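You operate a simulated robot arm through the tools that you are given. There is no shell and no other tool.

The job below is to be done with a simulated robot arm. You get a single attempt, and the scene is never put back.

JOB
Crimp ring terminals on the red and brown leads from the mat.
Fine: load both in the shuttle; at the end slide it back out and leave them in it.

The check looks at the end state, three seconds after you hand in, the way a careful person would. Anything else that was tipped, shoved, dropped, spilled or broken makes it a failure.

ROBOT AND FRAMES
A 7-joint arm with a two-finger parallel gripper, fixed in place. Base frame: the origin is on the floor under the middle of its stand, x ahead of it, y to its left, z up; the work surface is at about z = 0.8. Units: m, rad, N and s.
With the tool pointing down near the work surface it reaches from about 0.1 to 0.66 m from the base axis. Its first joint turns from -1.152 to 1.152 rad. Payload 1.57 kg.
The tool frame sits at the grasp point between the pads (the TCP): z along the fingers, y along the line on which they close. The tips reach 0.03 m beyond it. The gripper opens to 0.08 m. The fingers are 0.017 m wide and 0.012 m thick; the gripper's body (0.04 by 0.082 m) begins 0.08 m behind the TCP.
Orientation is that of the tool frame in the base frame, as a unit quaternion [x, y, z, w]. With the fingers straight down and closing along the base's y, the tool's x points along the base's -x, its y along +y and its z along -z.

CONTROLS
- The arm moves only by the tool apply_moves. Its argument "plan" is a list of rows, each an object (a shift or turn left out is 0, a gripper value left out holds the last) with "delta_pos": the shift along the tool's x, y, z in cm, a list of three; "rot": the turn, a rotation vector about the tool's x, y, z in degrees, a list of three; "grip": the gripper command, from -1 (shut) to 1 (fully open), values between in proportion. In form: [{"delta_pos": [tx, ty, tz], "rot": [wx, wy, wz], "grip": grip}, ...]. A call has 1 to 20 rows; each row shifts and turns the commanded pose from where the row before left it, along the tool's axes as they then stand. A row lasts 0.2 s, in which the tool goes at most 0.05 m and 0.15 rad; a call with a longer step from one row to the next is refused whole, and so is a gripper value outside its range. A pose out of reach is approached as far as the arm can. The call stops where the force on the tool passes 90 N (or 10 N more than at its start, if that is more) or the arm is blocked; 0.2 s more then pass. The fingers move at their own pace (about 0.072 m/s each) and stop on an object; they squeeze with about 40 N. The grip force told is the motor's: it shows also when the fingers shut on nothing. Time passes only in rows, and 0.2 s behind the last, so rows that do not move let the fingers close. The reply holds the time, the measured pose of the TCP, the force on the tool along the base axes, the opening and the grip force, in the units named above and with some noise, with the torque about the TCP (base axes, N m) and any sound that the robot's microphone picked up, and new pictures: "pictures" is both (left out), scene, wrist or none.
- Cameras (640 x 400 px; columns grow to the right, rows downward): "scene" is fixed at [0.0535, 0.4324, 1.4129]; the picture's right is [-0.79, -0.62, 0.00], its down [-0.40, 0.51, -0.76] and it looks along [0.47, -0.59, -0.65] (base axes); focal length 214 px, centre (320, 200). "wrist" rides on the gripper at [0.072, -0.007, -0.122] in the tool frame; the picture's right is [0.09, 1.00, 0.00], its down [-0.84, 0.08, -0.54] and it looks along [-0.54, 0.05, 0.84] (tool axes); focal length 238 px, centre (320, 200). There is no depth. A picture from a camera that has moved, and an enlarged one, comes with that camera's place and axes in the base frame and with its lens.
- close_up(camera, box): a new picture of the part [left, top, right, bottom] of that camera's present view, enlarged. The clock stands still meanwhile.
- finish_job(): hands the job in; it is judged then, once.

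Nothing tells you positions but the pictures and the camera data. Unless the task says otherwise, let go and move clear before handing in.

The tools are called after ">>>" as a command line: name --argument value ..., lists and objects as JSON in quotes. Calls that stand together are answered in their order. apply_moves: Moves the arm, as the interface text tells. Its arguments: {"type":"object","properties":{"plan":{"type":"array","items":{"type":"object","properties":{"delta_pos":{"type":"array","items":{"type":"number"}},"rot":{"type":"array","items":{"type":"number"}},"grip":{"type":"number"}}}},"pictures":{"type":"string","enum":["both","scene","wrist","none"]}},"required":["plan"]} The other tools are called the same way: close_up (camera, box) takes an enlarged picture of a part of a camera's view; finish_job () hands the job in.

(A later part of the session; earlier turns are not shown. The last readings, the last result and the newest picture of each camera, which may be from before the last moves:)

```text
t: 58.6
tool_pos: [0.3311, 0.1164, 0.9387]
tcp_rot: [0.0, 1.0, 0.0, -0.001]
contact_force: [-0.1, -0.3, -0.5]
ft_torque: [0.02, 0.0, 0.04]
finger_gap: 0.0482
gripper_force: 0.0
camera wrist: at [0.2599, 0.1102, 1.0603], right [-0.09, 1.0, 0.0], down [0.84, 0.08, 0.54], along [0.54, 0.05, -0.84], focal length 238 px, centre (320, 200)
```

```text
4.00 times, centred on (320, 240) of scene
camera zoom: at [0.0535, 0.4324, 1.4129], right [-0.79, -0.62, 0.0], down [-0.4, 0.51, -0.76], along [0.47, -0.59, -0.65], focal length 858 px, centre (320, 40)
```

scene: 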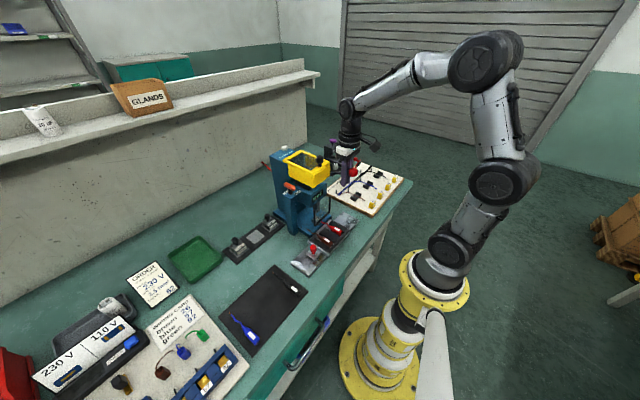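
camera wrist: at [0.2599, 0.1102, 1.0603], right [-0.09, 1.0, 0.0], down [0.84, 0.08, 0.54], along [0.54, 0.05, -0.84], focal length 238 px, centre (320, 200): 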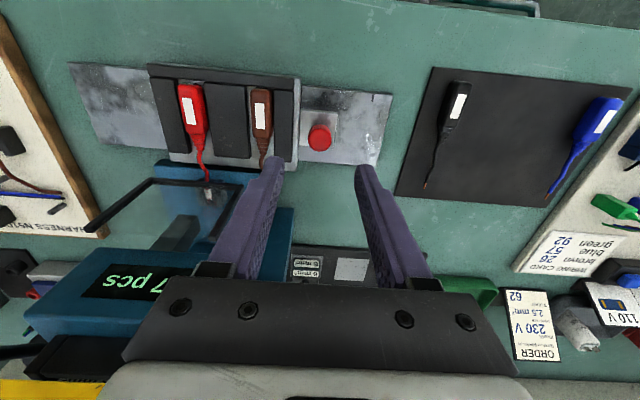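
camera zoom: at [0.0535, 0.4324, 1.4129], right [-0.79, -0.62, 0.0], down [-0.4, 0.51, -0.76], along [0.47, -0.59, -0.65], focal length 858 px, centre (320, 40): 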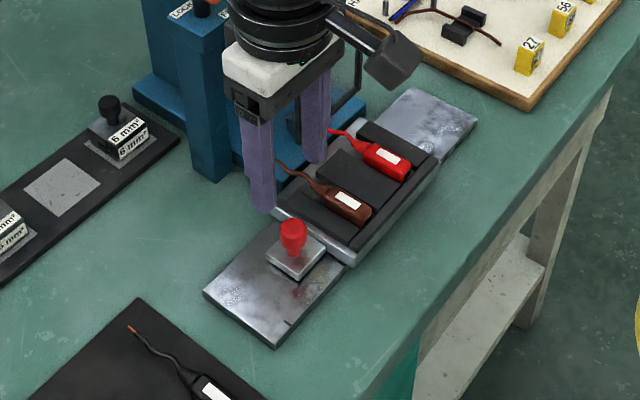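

The knob is at about (0.329, 0.116), nearly centred. I'll descend and grip it.

>>> apply_moves --plan '[{"delta_pos": [0.15, -0.08, 3.5], "grip": 0.2}, {"delta_pos": [0, 0, 3.55]}, {"delta_pos": [0, 0, 0]}, {"grip": -1}, {"grip": -1}, {"grip": -1}]' --pictures "none"

```text
t: 60.0
tool_pos: [0.3297, 0.1147, 0.8686]
tcp_rot: [0.0, 1.0, -0.001, -0.001]
contact_force: [1.5, 2.2, -7.4]
ft_torque: [0.38, -0.45, 0.0]
finger_gap: 0.0213
gripper_force: 34.7
```

>>> apply_moves --plan '[{"delta_pos": [0, -0.5, 0.03], "grip": -1}, {"delta_pos": [0, -0.8, 0]}, {"delta_pos": [0, -0.8, 0]}, {"delta_pos": [0, -0.8, 0]}, {"delta_pos": [0, -0.8, 0]}, {"delta_pos": [0, -0.8, 0]}, {"delta_pos": [0, -0.5, 0]}, {"delta_pos": [0, 0, 0]}]' --pictures "both"

>>> close_up --camera "wrist" --box '[180, 180, 290, 280]'

>>> close_up --camera "wrist" --box '[290, 90, 420, 210]'

>>> close_up --camera "wrist" --box '[60, 70, 320, 250]'

```text
t: 61.8
tool_pos: [0.329, 0.0654, 0.8707]
tcp_rot: [0.0, 1.0, 0.0, -0.001]
contact_force: [12.5, -1.4, -23.1]
ft_torque: [0.18, -0.4, 0.01]
finger_gap: 0.0214
gripper_force: 34.7
camera wrist: at [0.2578, 0.058, 0.9917], right [-0.09, 1.0, 0.0], down [0.84, 0.08, 0.54], along [0.54, 0.05, -0.84], focal length 238 px, centre (320, 200)
```

scene: 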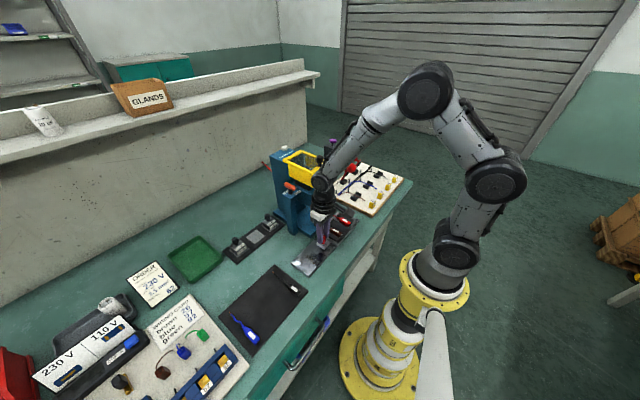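
wrist: 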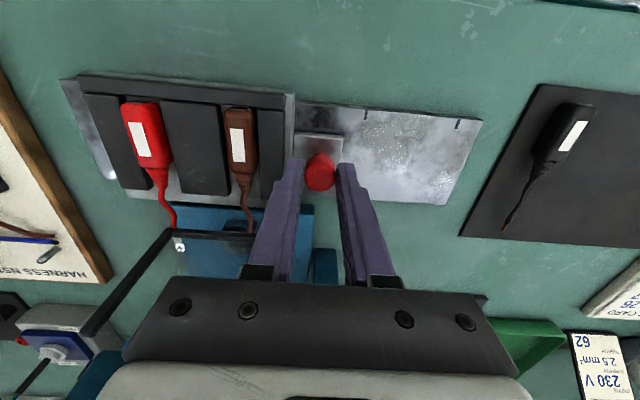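

```text
4.00 times, centred on (235, 230) of wrist
camera zoom: at [0.2578, 0.058, 0.9917], right [-0.09, 1.0, 0.0], down [0.84, 0.08, 0.54], along [0.54, 0.05, -0.84], focal length 953 px, centre (660, 80)
```

zoom: 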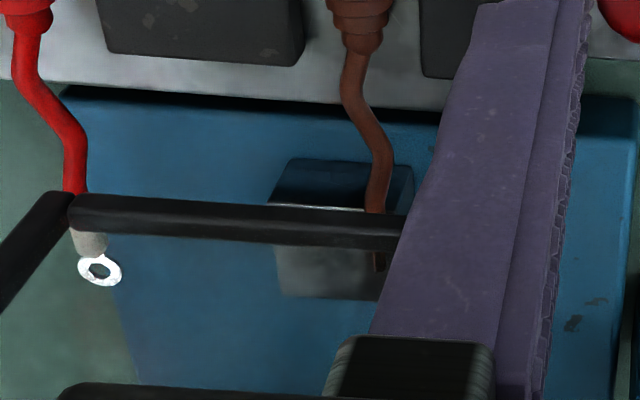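

```text
3.33 times, centred on (355, 150) of wrist
camera zoom: at [0.2578, 0.058, 0.9917], right [-0.09, 1.0, 0.0], down [0.84, 0.08, 0.54], along [0.54, 0.05, -0.84], focal length 794 px, centre (203, 367)
```

zoom: 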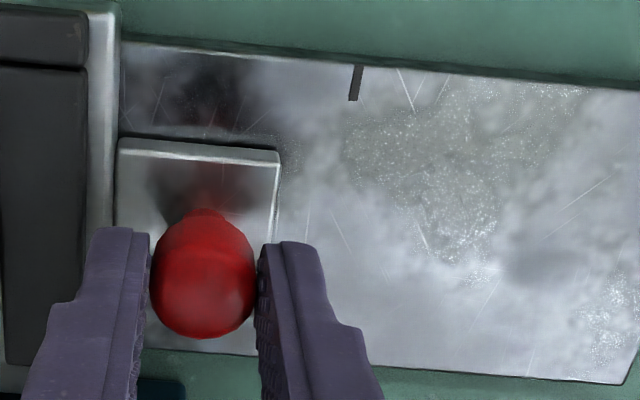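

```text
2.22 times, centred on (190, 160) of wrist
camera zoom: at [0.2578, 0.058, 0.9917], right [-0.09, 1.0, 0.0], down [0.84, 0.08, 0.54], along [0.54, 0.05, -0.84], focal length 530 px, centre (609, 289)
```

zoom: 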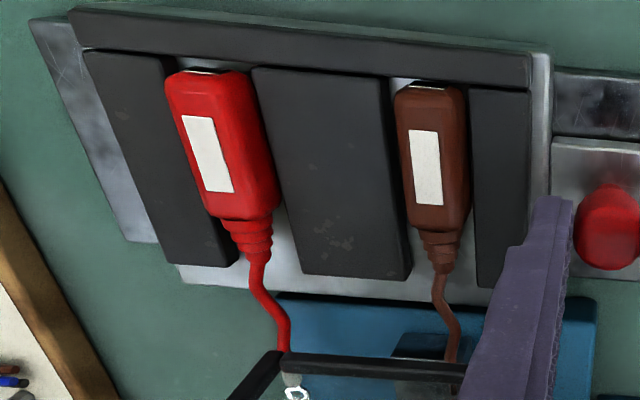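

The red lead now shows a proper ring terminal. The brown tip is about 1 cm short of the die centre, so I'll move a further 0.98 cm.

>>> apply_moves --plan '[{"delta_pos": [0, -0.5, 0.04], "grip": -1}, {"delta_pos": [0, -0.48, 0]}, {"delta_pos": [0, 0, 0]}, {"delta_pos": [0, 0, 0]}]' --pictures "wrist"

>>> close_up --camera "wrist" --box '[180, 180, 290, 280]'

>>> close_up --camera "wrist" --box '[290, 90, 420, 210]'

```text
t: 62.8
tool_pos: [0.3285, 0.0575, 0.8706]
tcp_rot: [-0.001, 1.0, 0.001, 0.0]
contact_force: [11.3, 20.5, -15.8]
ft_torque: [0.36, 0.12, 0.0]
finger_gap: 0.0214
gripper_force: 34.6
camera wrist: at [0.2573, 0.0494, 0.9917], right [-0.09, 1.0, 0.0], down [0.84, 0.08, 0.54], along [0.54, 0.05, -0.84], focal length 238 px, centre (320, 200)
```

wrist: 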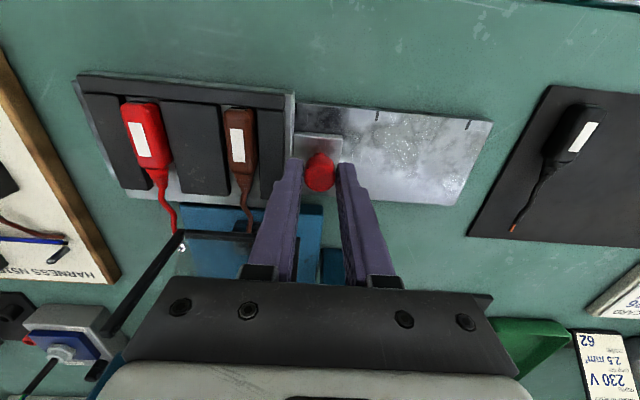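

```text
4.00 times, centred on (235, 230) of wrist
camera zoom: at [0.2573, 0.0494, 0.9917], right [-0.09, 1.0, 0.0], down [0.84, 0.08, 0.54], along [0.54, 0.05, -0.84], focal length 953 px, centre (660, 80)
```

zoom: 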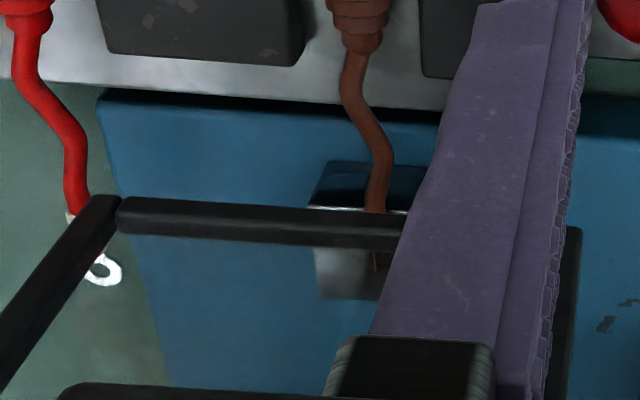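

```text
3.33 times, centred on (355, 150) of wrist
camera zoom: at [0.2573, 0.0494, 0.9917], right [-0.09, 1.0, 0.0], down [0.84, 0.08, 0.54], along [0.54, 0.05, -0.84], focal length 794 px, centre (203, 367)
```

zoom: 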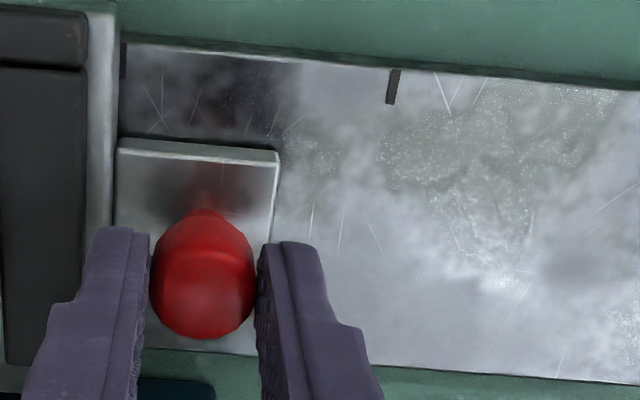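

The y-force rose to 20 N, so something may be resisting: an end stop, or the red terminal against the guard. I'll take a close look.

>>> close_up --camera "wrist" --box '[150, 205, 220, 265]'

>>> close_up --camera "scene" --box '[310, 195, 360, 235]'

>>> close_up --camera "wrist" --box '[60, 60, 310, 220]'

```text
6.67 times, centred on (185, 235) of wrist
camera zoom: at [0.2573, 0.0494, 0.9917], right [-0.09, 1.0, 0.0], down [0.84, 0.08, 0.54], along [0.54, 0.05, -0.84], focal length 1589 px, centre (1220, -33)
```

zoom: 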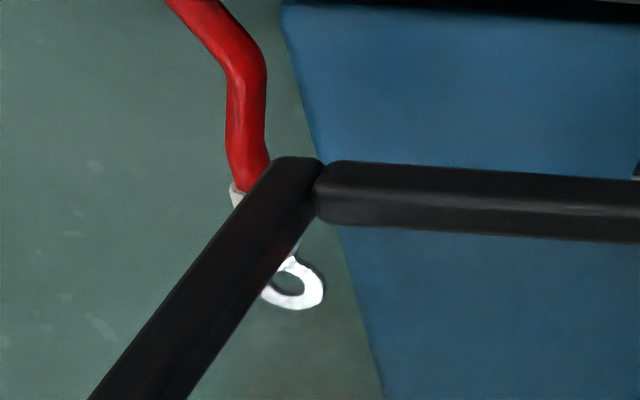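

```text
10.00 times, centred on (335, 215) of scene
camera zoom: at [0.0539, 0.4329, 1.4127], right [-0.79, -0.62, 0.0], down [-0.4, 0.51, -0.76], along [0.47, -0.59, -0.65], focal length 2145 px, centre (170, 50)
```

zoom: 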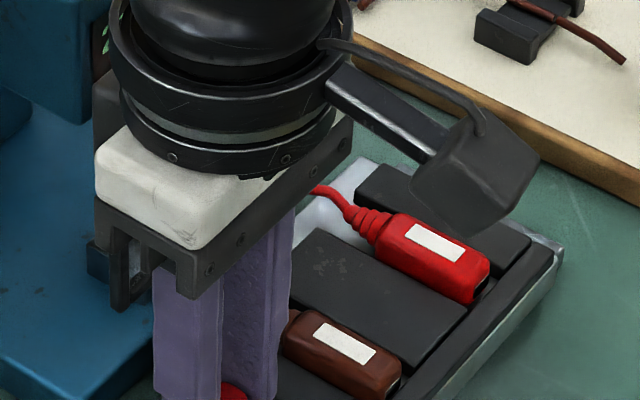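

```text
2.50 times, centred on (185, 140) of wrist
camera zoom: at [0.2573, 0.0494, 0.9917], right [-0.09, 1.0, 0.0], down [0.84, 0.08, 0.54], along [0.54, 0.05, -0.84], focal length 596 px, centre (658, 350)
```

zoom: 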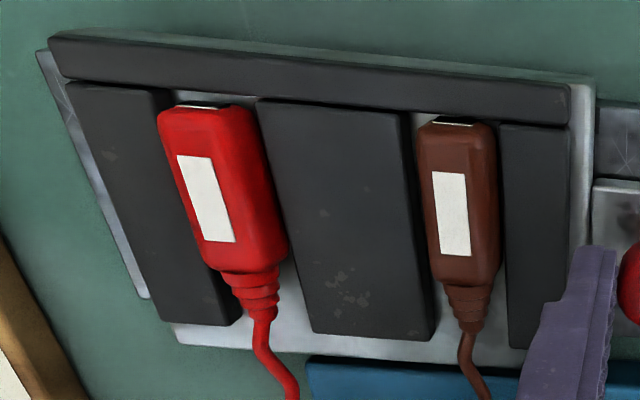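

The tray edge lines up with a third tick at y≈0.035 and the brown tip is within 2 mm of the die centre, so the shuttle appears to be at its inner stop. I'll release the knob and go back to the lever.

>>> apply_moves --plan '[{"grip": 0.2}, {"grip": 0.2}, {"grip": 0.2}, {"delta_pos": [0, 0, -2.5]}, {"delta_pos": [0, 0, -4]}, {"delta_pos": [0, 0, 0]}]' --pictures "wrist"

>>> close_up --camera "wrist" --box '[130, 60, 420, 260]'

>>> close_up --camera "wrist" --box '[290, 60, 420, 180]'

```text
t: 64.2
tool_pos: [0.327, 0.0547, 0.9355]
tcp_rot: [-0.001, 1.0, 0.0, -0.001]
contact_force: [0.3, 0.2, 0.3]
ft_torque: [0.01, 0.01, 0.04]
finger_gap: 0.0481
gripper_force: 0.0
camera wrist: at [0.2562, 0.0489, 1.0562], right [-0.09, 1.0, 0.0], down [0.84, 0.08, 0.54], along [0.54, 0.05, -0.84], focal length 238 px, centre (320, 200)
```

wrist: 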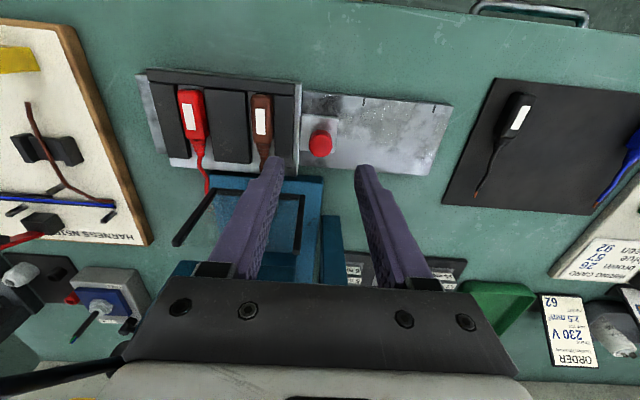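

```text
2.00 times, centred on (275, 160) of wrist
camera zoom: at [0.2562, 0.0489, 1.0562], right [-0.09, 1.0, 0.0], down [0.84, 0.08, 0.54], along [0.54, 0.05, -0.84], focal length 477 px, centre (410, 280)
```

zoom: 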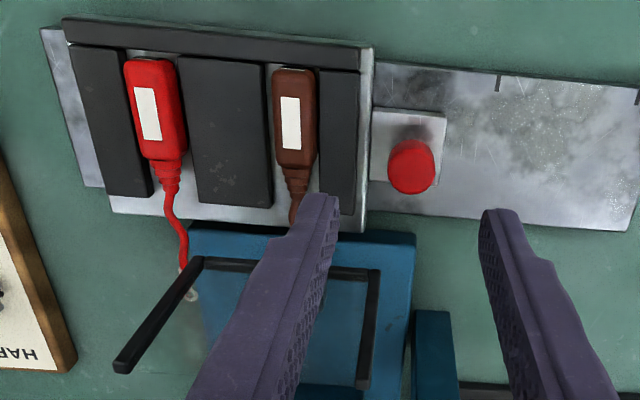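

```text
3.33 times, centred on (355, 120) of wrist
camera zoom: at [0.2562, 0.0489, 1.0562], right [-0.09, 1.0, 0.0], down [0.84, 0.08, 0.54], along [0.54, 0.05, -0.84], focal length 794 px, centre (203, 467)
```

zoom: 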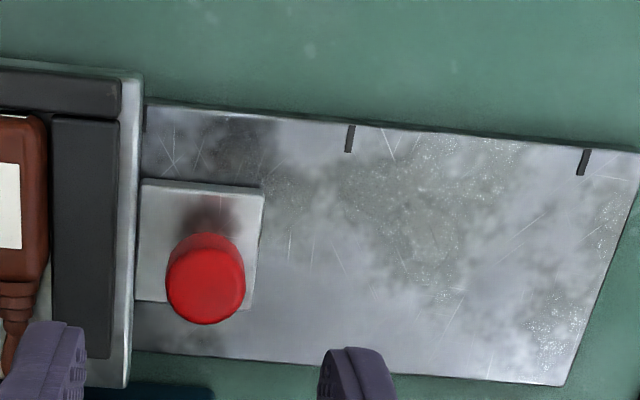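

Knob and shuttle are at the full 0.13 m travel. I'll go back above the lever ball.

>>> apply_moves --plan '[{"delta_pos": [2, 0, -4], "grip": 0.5}, {"delta_pos": [2, 0, -4]}, {"delta_pos": [0, 0, -4]}, {"delta_pos": [0, 0, -4]}, {"delta_pos": [0, -2, -3]}, {"delta_pos": [0, -3, -2]}, {"delta_pos": [0, -4.5, 0]}, {"delta_pos": [-2, -4.2, 0]}, {"delta_pos": [-2.8, 0, 0]}, {"delta_pos": [0, 0, 3]}, {"delta_pos": [0, 0, 1.5]}, {"delta_pos": [0, 0, 0]}]' --pictures "wrist"

>>> close_up --camera "wrist" --box '[220, 80, 420, 270]'

>>> close_up --camera "scene" --box '[270, 130, 390, 270]'

```text
t: 66.8
tool_pos: [0.338, -0.0813, 1.1009]
tcp_rot: [-0.001, 1.0, 0.0, -0.001]
contact_force: [-0.1, -0.2, 0.7]
ft_torque: [0.0, -0.01, 0.0]
finger_gap: 0.06
gripper_force: 0.1
camera wrist: at [0.2667, -0.0884, 1.2219], right [-0.09, 1.0, 0.0], down [0.84, 0.08, 0.54], along [0.54, 0.05, -0.84], focal length 238 px, centre (320, 200)
```

wrist: 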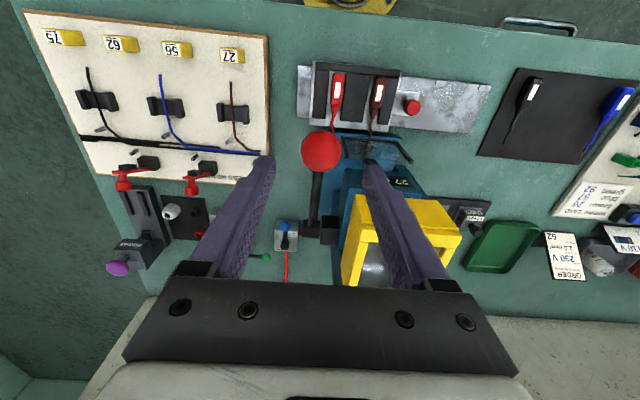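

```text
2.11 times, centred on (320, 175) of wrist
camera zoom: at [0.2667, -0.0884, 1.2219], right [-0.09, 1.0, 0.0], down [0.84, 0.08, 0.54], along [0.54, 0.05, -0.84], focal length 502 px, centre (320, 253)
```

zoom: 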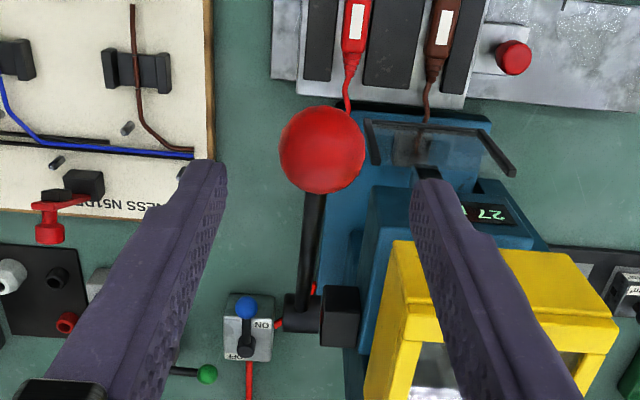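

```text
2.86 times, centred on (330, 200) of scene
camera zoom: at [0.0535, 0.4324, 1.4129], right [-0.79, -0.62, 0.0], down [-0.4, 0.51, -0.76], along [0.47, -0.59, -0.65], focal length 613 px, centre (291, 200)
```

zoom: 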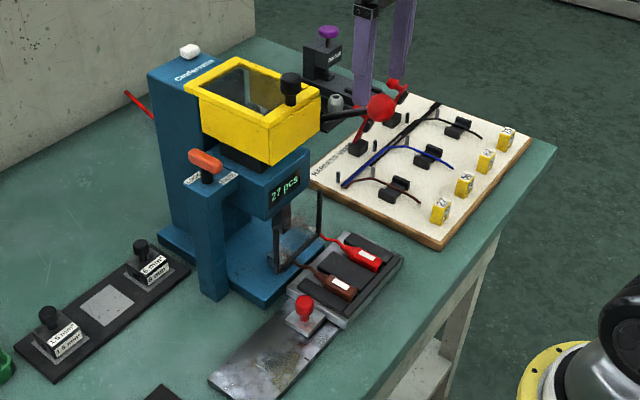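

The ball is centred at (0.334, -0.082). I'll descend, grip it, and pull the lever along the refined arc, stopping near z≈0.93.

>>> apply_moves --plan '[{"delta_pos": [0.3, 0, 2.7], "grip": 0.5}, {"delta_pos": [0, 0, 2.65]}, {"delta_pos": [0, 0, 0]}, {"grip": -1}, {"grip": -1}, {"grip": -1}]' --pictures "none"

```text
t: 68.2
tool_pos: [0.3329, -0.0821, 1.0472]
tcp_rot: [-0.001, 1.0, 0.001, -0.001]
contact_force: [0.5, 8.5, -1.5]
ft_torque: [-0.02, -0.17, -0.04]
finger_gap: 0.0312
gripper_force: 40.0
```

>>> apply_moves --plan '[{"delta_pos": [0.7, 0.05, 1.65], "grip": -1}, {"delta_pos": [0.5, 0.05, 1.5]}, {"delta_pos": [0.35, 0.03, 1.5]}, {"delta_pos": [0.2, 0.03, 1.5]}, {"delta_pos": [0.05, 0.03, 1.5]}, {"delta_pos": [0, 0, 0]}]' --pictures "none"

```text
t: 69.6
tool_pos: [0.3156, -0.0813, 0.9695]
tcp_rot: [-0.001, 1.0, -0.002, -0.001]
contact_force: [-5.8, -25.7, 9.9]
ft_torque: [0.25, -1.03, 0.02]
finger_gap: 0.0308
gripper_force: 40.1
```

>>> apply_moves --plan '[{"delta_pos": [-0.08, -0.1, 1.45], "grip": -1}, {"delta_pos": [-0.2, -0.03, 1.3]}, {"delta_pos": [-0.15, 0, 0.6]}, {"delta_pos": [0, 0, 0]}]' --pictures "none"

>>> close_up --camera "scene" --box '[270, 150, 390, 270]'

```text
t: 70.6
tool_pos: [0.3187, -0.081, 0.9361]
tcp_rot: [-0.002, 1.0, 0.0, -0.001]
contact_force: [-15.5, -16.2, 13.2]
ft_torque: [0.18, -0.85, 0.13]
finger_gap: 0.0312
gripper_force: 40.1
```

```text
3.33 times, centred on (330, 210) of scene
camera zoom: at [0.0529, 0.432, 1.4131], right [-0.79, -0.62, 0.0], down [-0.4, 0.51, -0.76], along [0.47, -0.59, -0.65], focal length 715 px, centre (287, 167)
```

zoom: 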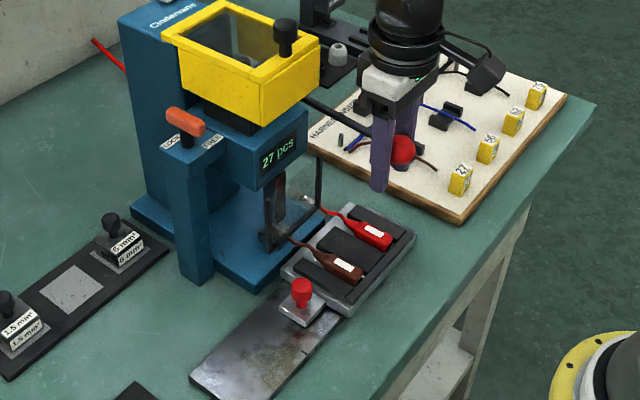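

>>> apply_moves --plan '[{"delta_pos": [-0.05, -0.05, 0.4], "grip": -1}, {"delta_pos": [-0.1, 0, 0.3]}, {"delta_pos": [0, 0, 0]}]' --pictures "none"

>>> close_up --camera "scene" --box '[270, 150, 390, 270]'

```text
t: 71.4
tool_pos: [0.3219, -0.0818, 0.9269]
tcp_rot: [0.0, 1.0, 0.0, -0.001]
contact_force: [-11.5, -3.9, 11.9]
ft_torque: [0.1, -0.64, 0.03]
finger_gap: 0.0309
gripper_force: 40.2
```

```text
3.33 times, centred on (330, 210) of scene
camera zoom: at [0.053, 0.4323, 1.413], right [-0.79, -0.62, 0.0], down [-0.4, 0.51, -0.76], along [0.47, -0.59, -0.65], focal length 715 px, centre (287, 167)
```

zoom: 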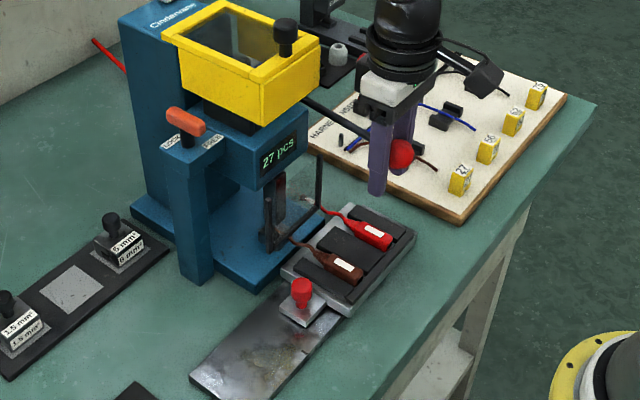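

>>> apply_moves --plan '[{"delta_pos": [-0.1, 0, 0.4], "grip": -1}, {"delta_pos": [0, 0, 0]}]' --pictures "none"

>>> close_up --camera "scene" --box '[270, 150, 390, 270]'

>>> close_up --camera "wrist" --box '[220, 60, 480, 270]'

```text
t: 72.0
tool_pos: [0.3216, -0.0818, 0.9258]
tcp_rot: [0.0, 1.0, -0.001, 0.0]
contact_force: [-6.5, 3.0, 12.5]
ft_torque: [-0.05, -0.61, -0.03]
finger_gap: 0.031
gripper_force: 40.1
```

```text
3.33 times, centred on (330, 210) of scene
camera zoom: at [0.0532, 0.4325, 1.4129], right [-0.79, -0.62, 0.0], down [-0.4, 0.51, -0.76], along [0.47, -0.59, -0.65], focal length 715 px, centre (287, 167)
```

zoom: 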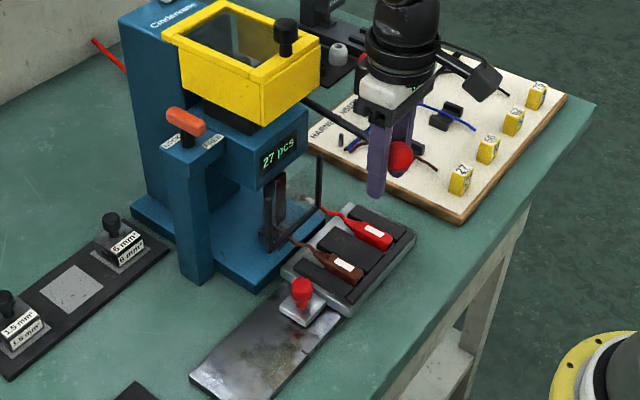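

```text
1.90 times, centred on (350, 165) of wrist
camera zoom: at [0.2509, -0.0883, 1.0464], right [-0.09, 1.0, 0.0], down [0.84, 0.08, 0.54], along [0.54, 0.05, -0.84], focal length 454 px, centre (263, 267)
```

zoom: 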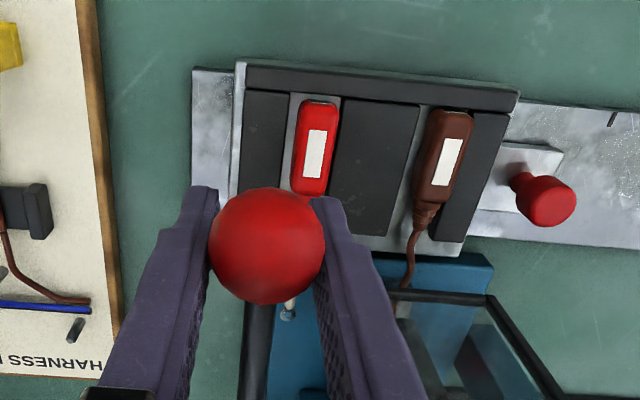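

>>> apply_moves --plan '[{"delta_pos": [-0.15, 0, 0.4], "grip": -1}, {"delta_pos": [0, 0, 0]}]' --pictures "none"

>>> close_up --camera "scene" --box '[310, 170, 340, 200]'

```text
t: 72.6
tool_pos: [0.325, -0.0821, 0.9198]
tcp_rot: [0.0, 1.0, 0.0, -0.001]
contact_force: [-2.9, 5.8, 6.7]
ft_torque: [-0.13, -0.56, -0.05]
finger_gap: 0.0306
gripper_force: 39.6
```

```text
13.33 times, centred on (325, 185) of scene
camera zoom: at [0.0533, 0.4326, 1.4129], right [-0.79, -0.62, 0.0], down [-0.4, 0.51, -0.76], along [0.47, -0.59, -0.65], focal length 2860 px, centre (253, 400)
```

zoom: 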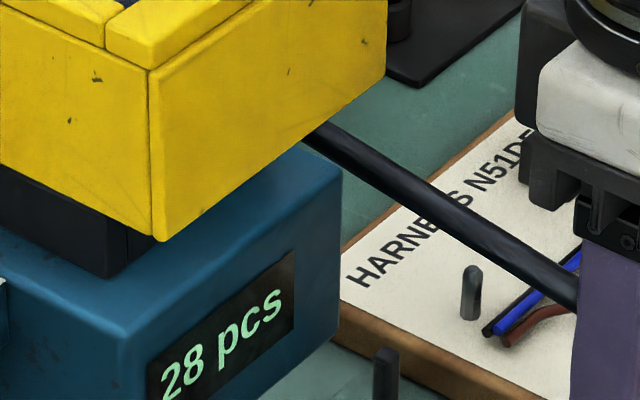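

The counter now reads 28 pcs, so the second crimp is done. I'll raise the lever back along the arc with the ball still gripped.

>>> apply_moves --plan '[{"delta_pos": [0.35, 0, -1.5], "grip": -1}, {"delta_pos": [0.3, 0, -1.5]}, {"delta_pos": [0.15, 0, -2.0]}, {"delta_pos": [-0.1, 0, -2.0]}, {"delta_pos": [0, 0, 0]}]' --pictures "none"

```text
t: 73.8
tool_pos: [0.3172, -0.0816, 0.9893]
tcp_rot: [-0.001, 1.0, 0.0, -0.002]
contact_force: [18.4, 5.8, -7.8]
ft_torque: [-0.08, 1.13, -0.04]
finger_gap: 0.0312
gripper_force: 40.1
```

>>> apply_moves --plan '[{"delta_pos": [-0.45, 0, -2.0], "grip": -1}, {"delta_pos": [-0.65, 0, -2.0]}, {"delta_pos": [-0.7, 0, -1.6]}, {"delta_pos": [0, 0, 0]}]' --pictures "wrist"

>>> close_up --camera "scene" --box '[270, 130, 390, 270]'

```text
t: 74.8
tool_pos: [0.3326, -0.0814, 1.0419]
tcp_rot: [-0.001, 1.0, 0.0, -0.008]
contact_force: [-11.3, 0.9, -26.9]
ft_torque: [-0.02, 0.17, 0.01]
finger_gap: 0.0315
gripper_force: 40.0
camera wrist: at [0.2635, -0.0885, 1.1657], right [-0.09, 1.0, 0.0], down [0.84, 0.08, 0.53], along [0.53, 0.05, -0.85], focal length 238 px, centre (320, 200)
```

wrist: 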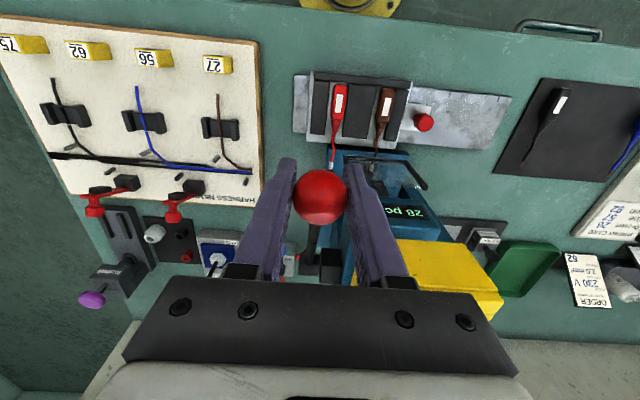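

```text
2.86 times, centred on (330, 200) of scene
camera zoom: at [0.0534, 0.4324, 1.4129], right [-0.79, -0.62, 0.0], down [-0.4, 0.51, -0.76], along [0.47, -0.59, -0.65], focal length 613 px, centre (291, 200)
```

zoom: 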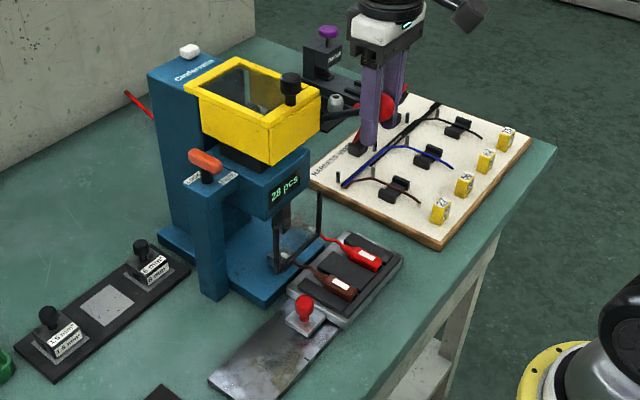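

The lever has reached its upper stop. I'll release the ball and rise straight up.

>>> apply_moves --plan '[{"delta_pos": [0, 0, 0.15], "grip": -1}, {"grip": 0.5}, {"grip": 0.5}, {"grip": 0.5}, {"delta_pos": [0, 0, -2.5]}, {"delta_pos": [0, 0, -4]}, {"delta_pos": [0, 0, -3]}, {"delta_pos": [0, 0, 0]}]' --pictures "wrist"

>>> close_up --camera "wrist" --box '[270, 40, 450, 180]'

>>> close_up --camera "scene" --box '[270, 130, 390, 270]'

```text
t: 76.6
tool_pos: [0.334, -0.0818, 1.1391]
tcp_rot: [-0.001, 1.0, 0.0, -0.001]
contact_force: [-0.3, 0.3, -0.5]
ft_torque: [-0.04, 0.0, 0.01]
finger_gap: 0.0597
gripper_force: 0.1
camera wrist: at [0.263, -0.0889, 1.2605], right [-0.09, 1.0, 0.0], down [0.84, 0.08, 0.54], along [0.54, 0.05, -0.84], focal length 238 px, centre (320, 200)
```

wrist: 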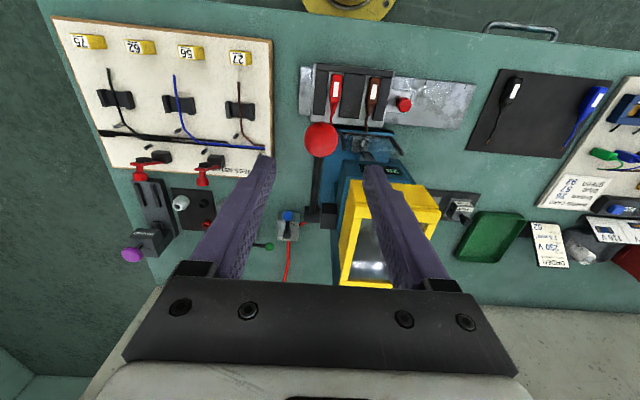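

```text
2.86 times, centred on (360, 110) of wrist
camera zoom: at [0.263, -0.0889, 1.2605], right [-0.09, 1.0, 0.0], down [0.84, 0.08, 0.54], along [0.54, 0.05, -0.84], focal length 681 px, centre (206, 457)
```

zoom: 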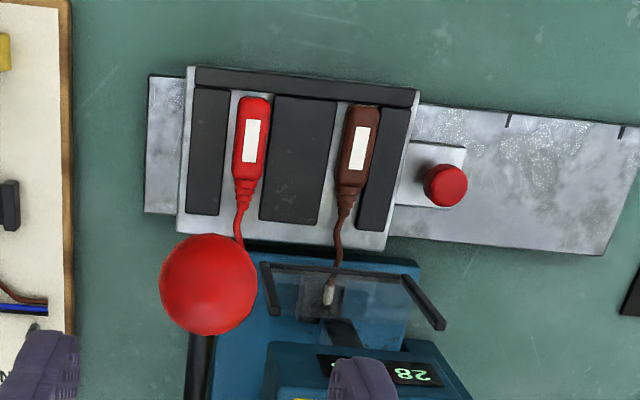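

```text
2.86 times, centred on (330, 200) of scene
camera zoom: at [0.0535, 0.4324, 1.4129], right [-0.79, -0.62, 0.0], down [-0.4, 0.51, -0.76], along [0.47, -0.59, -0.65], focal length 613 px, centre (291, 200)
```

zoom: 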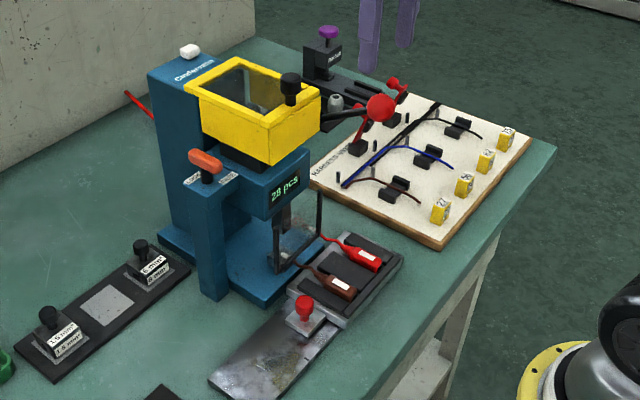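

The brown terminal is on and the lever is back up. I'll return above the knob at (0.330, 0.056) to slide the shuttle out.

>>> apply_moves --plan '[{"delta_pos": [4.5, 0.4, 0], "grip": 0.2}, {"delta_pos": [0, 4.5, 0]}, {"delta_pos": [0, 4.5, 0]}, {"delta_pos": [0, 4.3, 0]}, {"delta_pos": [0, 0, 4.5]}, {"delta_pos": [-2, 0, 4.5]}, {"delta_pos": [-2.1, 0, 4.5]}, {"delta_pos": [0, 0, 4.5]}, {"delta_pos": [0, 0, 2.0]}, {"delta_pos": [0, 0, 0]}]' --pictures "wrist"

>>> close_up --camera "wrist" --box '[180, 70, 440, 240]'

```text
t: 78.8
tool_pos: [0.3323, 0.0559, 0.9401]
tcp_rot: [0.001, 1.0, -0.001, -0.001]
contact_force: [0.2, 0.6, -0.2]
ft_torque: [-0.02, -0.02, -0.02]
finger_gap: 0.0479
gripper_force: 0.0
camera wrist: at [0.2608, 0.0488, 1.0619], right [-0.09, 1.0, 0.0], down [0.84, 0.08, 0.54], along [0.54, 0.05, -0.84], focal length 238 px, centre (320, 200)
```

wrist: 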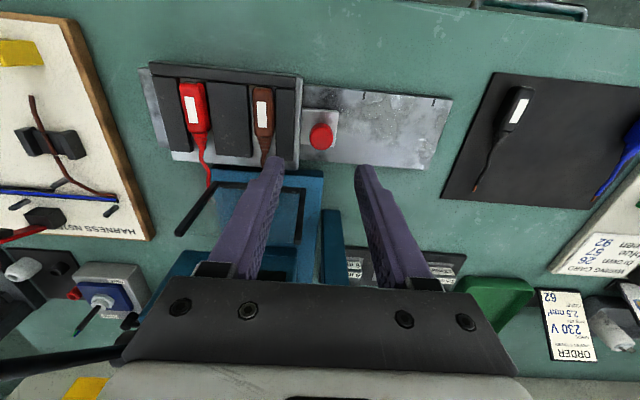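

```text
2.35 times, centred on (310, 155) of wrist
camera zoom: at [0.2608, 0.0488, 1.0619], right [-0.09, 1.0, 0.0], down [0.84, 0.08, 0.54], along [0.54, 0.05, -0.84], focal length 561 px, centre (344, 306)
```

zoom: 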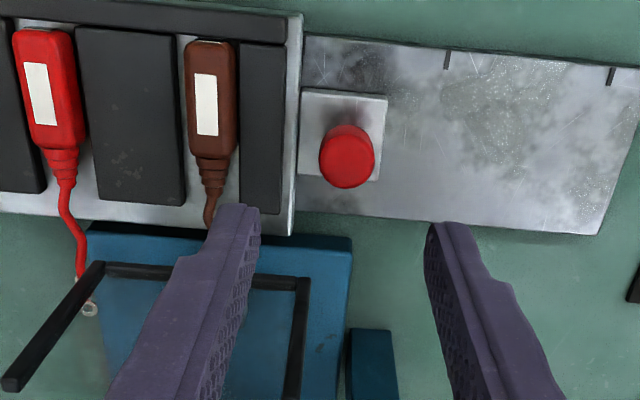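

>>> apply_moves --plan '[{"delta_pos": [0.25, 0, 3.6], "grip": 0.2}, {"delta_pos": [0, 0, 3.6]}, {"delta_pos": [0, 0, 0]}, {"grip": -1}, {"grip": -1}, {"grip": -1}]' --pictures "none"

```text
t: 80.2
tool_pos: [0.33, 0.0563, 0.8679]
tcp_rot: [0.0, 1.0, 0.0, 0.0]
contact_force: [-0.4, 25.4, -6.9]
ft_torque: [0.4, -0.33, 0.01]
finger_gap: 0.0215
gripper_force: 34.6
```

The knob is gripped. I'll slide the shuttle back out in +y gently.

>>> apply_moves --plan '[{"delta_pos": [0, 0.5, 0], "grip": -1}, {"delta_pos": [0, 0.8, 0.03]}, {"delta_pos": [0, 0.8, 0.03]}, {"delta_pos": [0, 0.8, 0]}, {"delta_pos": [0, 0.8, 0]}, {"delta_pos": [0, 0.8, 0]}, {"delta_pos": [0, 0, 0]}]' --pictures "wrist"

>>> close_up --camera "wrist" --box '[60, 70, 320, 270]'

```text
t: 81.8
tool_pos: [0.3283, 0.0984, 0.8681]
tcp_rot: [-0.001, 1.0, 0.001, 0.001]
contact_force: [10.7, -0.7, -1.3]
ft_torque: [-0.28, -0.72, -0.03]
finger_gap: 0.0215
gripper_force: 34.5
camera wrist: at [0.2569, 0.0926, 0.989], right [-0.09, 1.0, 0.0], down [0.84, 0.08, 0.54], along [0.54, 0.05, -0.84], focal length 238 px, centre (320, 200)
```

wrist: 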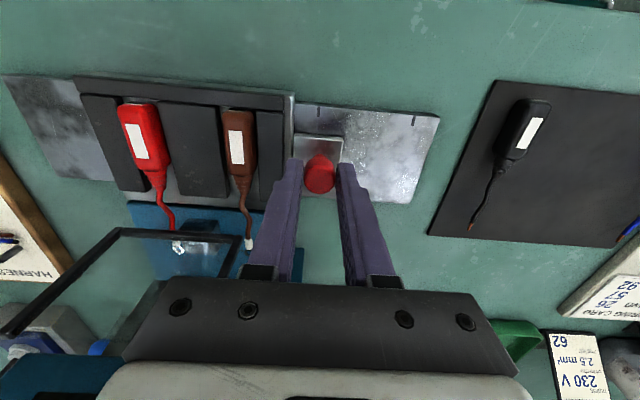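

```text
2.00 times, centred on (190, 170) of wrist
camera zoom: at [0.2569, 0.0926, 0.989], right [-0.09, 1.0, 0.0], down [0.84, 0.08, 0.54], along [0.54, 0.05, -0.84], focal length 477 px, centre (580, 260)
```

zoom: 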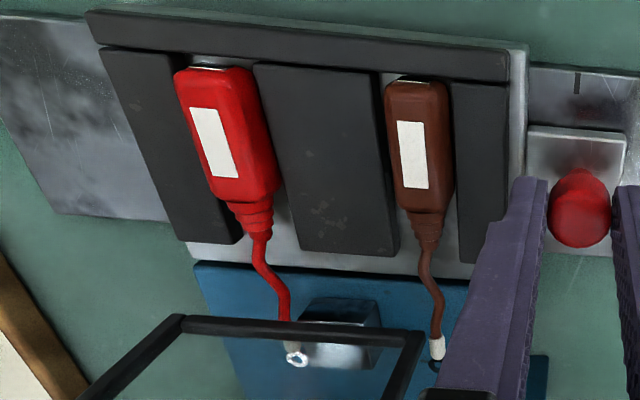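

>>> apply_moves --plan '[{"delta_pos": [0, 0.8, 0], "grip": -1}, {"delta_pos": [0, 0.8, 0]}, {"delta_pos": [0, 0.8, 0]}, {"delta_pos": [0, 0.8, 0]}, {"delta_pos": [0, 0.8, 0]}, {"delta_pos": [0, 0.8, 0]}, {"delta_pos": [0, 0.8, 0]}, {"delta_pos": [0, 0.8, 0]}, {"delta_pos": [0, 0.8, 0]}, {"delta_pos": [0, 0.6, 0]}, {"delta_pos": [0, 0, 0]}]' --pictures "both"

>>> close_up --camera "wrist" --box '[270, 80, 370, 180]'

>>> close_up --camera "wrist" --box '[60, 70, 320, 270]'

```text
t: 84.2
tool_pos: [0.329, 0.1784, 0.8686]
tcp_rot: [-0.001, 1.0, 0.0, -0.001]
contact_force: [-4.3, 0.7, 20.9]
ft_torque: [0.29, -0.18, 0.04]
finger_gap: 0.0213
gripper_force: 34.9
camera wrist: at [0.2573, 0.1717, 0.989], right [-0.09, 1.0, 0.0], down [0.84, 0.08, 0.54], along [0.54, 0.05, -0.84], focal length 238 px, centre (320, 200)
```

scene: 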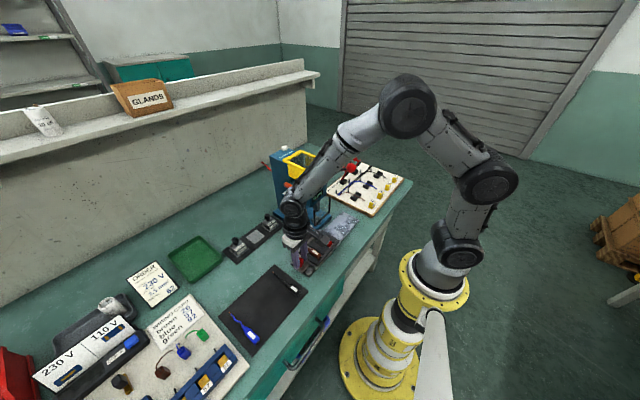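
wrist: 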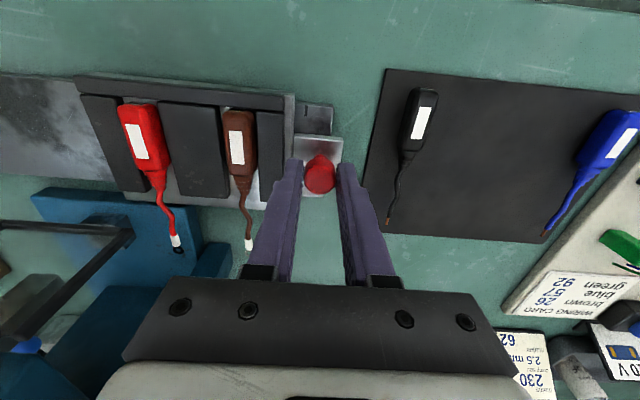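

```text
4.00 times, centred on (320, 130) of wrist
camera zoom: at [0.2573, 0.1717, 0.989], right [-0.09, 1.0, 0.0], down [0.84, 0.08, 0.54], along [0.54, 0.05, -0.84], focal length 953 px, centre (320, 480)
```

zoom: 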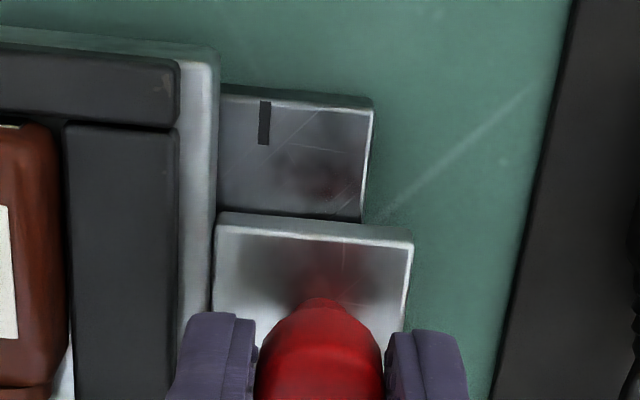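

```text
2.00 times, centred on (190, 170) of wrist
camera zoom: at [0.2573, 0.1717, 0.989], right [-0.09, 1.0, 0.0], down [0.84, 0.08, 0.54], along [0.54, 0.05, -0.84], focal length 477 px, centre (580, 260)
```

zoom: 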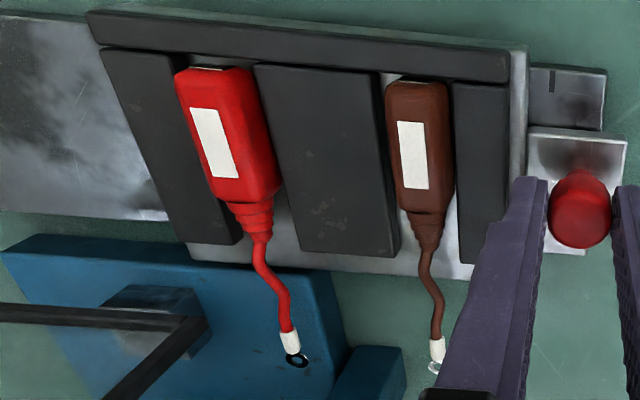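

The leads are out and intact with ring terminals on both. The tray edge is about 7 mm short of the outer tick, so I'll move it the rest of the way.

>>> apply_moves --plan '[{"delta_pos": [0, 0.4, -0.08], "grip": -1}, {"delta_pos": [0, 0.35, 0]}, {"delta_pos": [0, 0, 0]}, {"delta_pos": [0, 0, 0]}]' --pictures "wrist"

>>> close_up --camera "wrist" --box '[270, 80, 370, 180]'

```text
t: 85.2
tool_pos: [0.3292, 0.1857, 0.8675]
tcp_rot: [-0.001, 1.0, 0.0, -0.001]
contact_force: [13.5, 3.0, -19.2]
ft_torque: [0.34, -0.76, -0.01]
finger_gap: 0.0217
gripper_force: 34.7
camera wrist: at [0.2573, 0.1787, 0.989], right [-0.09, 1.0, 0.0], down [0.84, 0.08, 0.54], along [0.54, 0.05, -0.84], focal length 238 px, centre (320, 200)
```

wrist: 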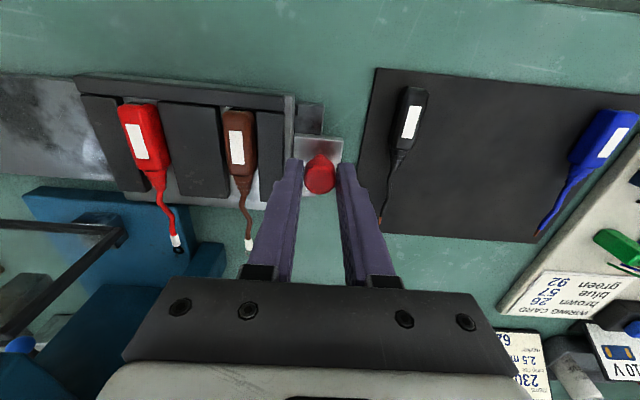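

```text
4.00 times, centred on (320, 130) of wrist
camera zoom: at [0.2573, 0.1787, 0.989], right [-0.09, 1.0, 0.0], down [0.84, 0.08, 0.54], along [0.54, 0.05, -0.84], focal length 953 px, centre (320, 480)
```

zoom: 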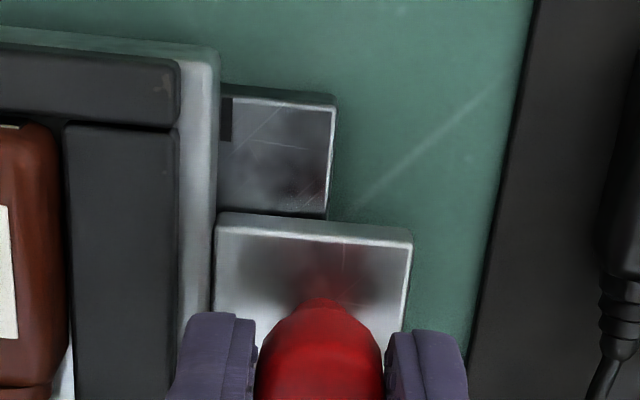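

>>> apply_moves --plan '[{"delta_pos": [0, 0.1, 0], "grip": -1}, {"delta_pos": [0, 0, 0]}]' --pictures "wrist"

>>> close_up --camera "wrist" --box '[270, 80, 370, 180]'

```text
t: 85.8
tool_pos: [0.3277, 0.1863, 0.8685]
tcp_rot: [-0.002, 1.0, -0.001, -0.002]
contact_force: [13.8, -4.5, -20.7]
ft_torque: [0.23, -0.4, 0.02]
finger_gap: 0.0214
gripper_force: 34.6
camera wrist: at [0.2574, 0.1799, 0.9893], right [-0.09, 1.0, 0.0], down [0.84, 0.08, 0.54], along [0.54, 0.05, -0.84], focal length 238 px, centre (320, 200)
```

wrist: 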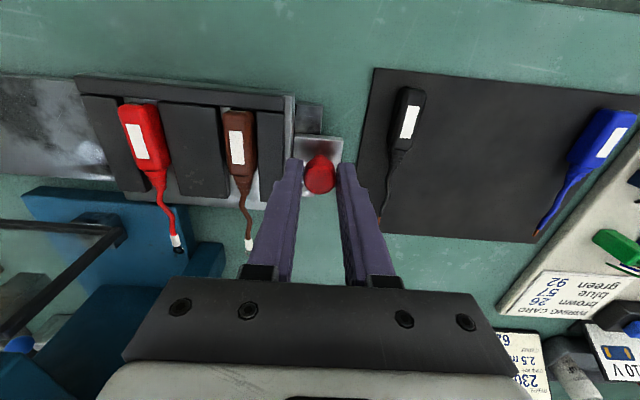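

```text
4.00 times, centred on (320, 130) of wrist
camera zoom: at [0.2574, 0.1799, 0.9893], right [-0.09, 1.0, 0.0], down [0.84, 0.08, 0.54], along [0.54, 0.05, -0.84], focal length 953 px, centre (320, 480)
```

zoom: 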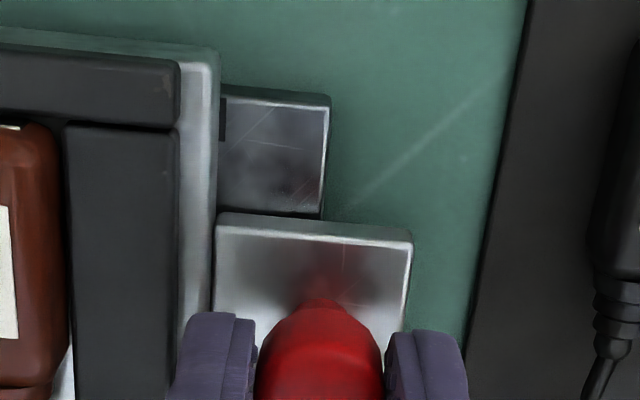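

The tray edge now sits at the middle of the outer tick, as in the starting position. I'll release the knob, rise and check everything.

>>> apply_moves --plan '[{"delta_pos": [0, 0, 0.06], "grip": -1}, {"grip": 0.2}, {"grip": 0.2}, {"grip": 0.2}, {"delta_pos": [0, 0, -2.5]}, {"delta_pos": [0, 0, -4]}, {"delta_pos": [2, 0, -4]}, {"delta_pos": [3, -1, -3]}, {"delta_pos": [0, 0, 0]}]' --pictures "both"

>>> close_up --camera "wrist" --box '[200, 110, 440, 270]'

>>> close_up --camera "scene" --box '[250, 130, 400, 290]'

```text
t: 87.8
tool_pos: [0.2784, 0.1772, 1.0026]
tcp_rot: [0.0, 1.0, 0.0, -0.002]
contact_force: [-0.3, 0.2, 0.4]
ft_torque: [-0.01, 0.0, -0.01]
finger_gap: 0.0478
gripper_force: 0.1
camera wrist: at [0.2061, 0.1704, 1.1237], right [-0.09, 1.0, 0.0], down [0.84, 0.08, 0.54], along [0.54, 0.05, -0.84], focal length 238 px, centre (320, 200)
```

scene: 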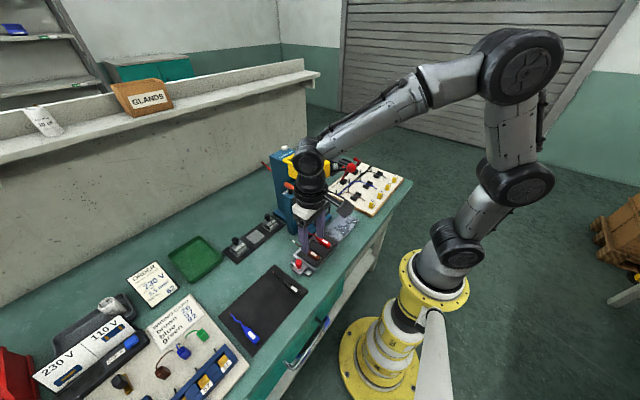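
wrist: 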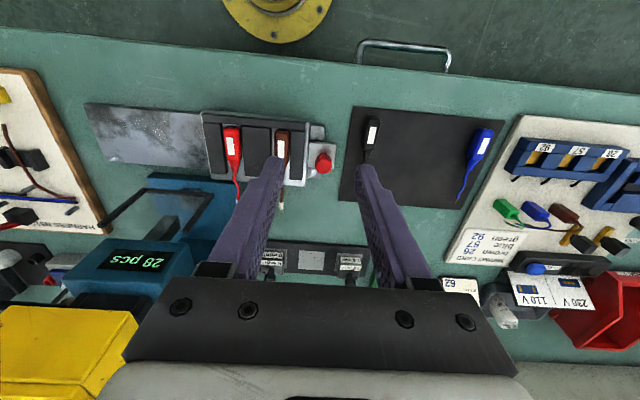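

```text
2.50 times, centred on (320, 190) of wrist
camera zoom: at [0.2061, 0.1704, 1.1237], right [-0.09, 1.0, 0.0], down [0.84, 0.08, 0.54], along [0.54, 0.05, -0.84], focal length 596 px, centre (320, 225)
```

zoom: 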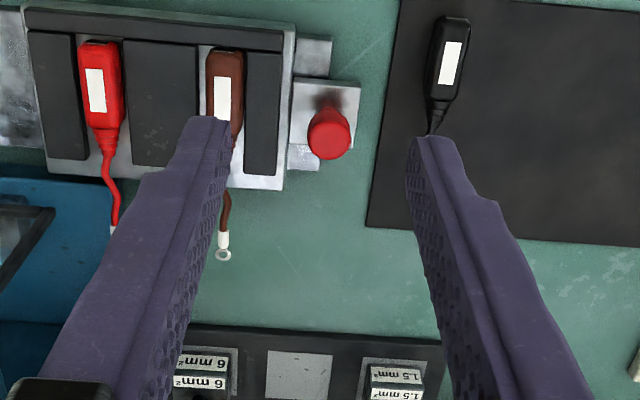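

```text
2.50 times, centred on (325, 210) of scene
camera zoom: at [0.0535, 0.4324, 1.4129], right [-0.79, -0.62, 0.0], down [-0.4, 0.51, -0.76], along [0.47, -0.59, -0.65], focal length 536 px, centre (308, 175)
```

zoom: 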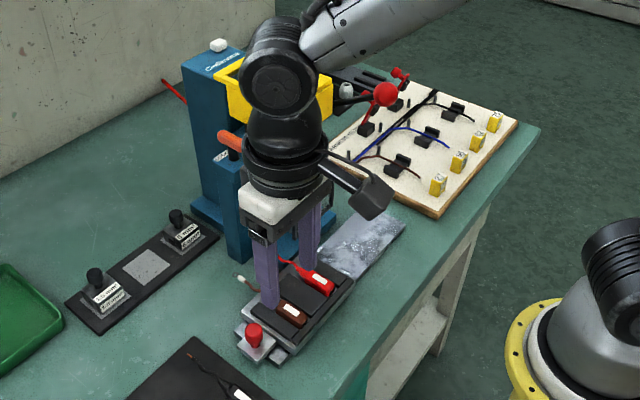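

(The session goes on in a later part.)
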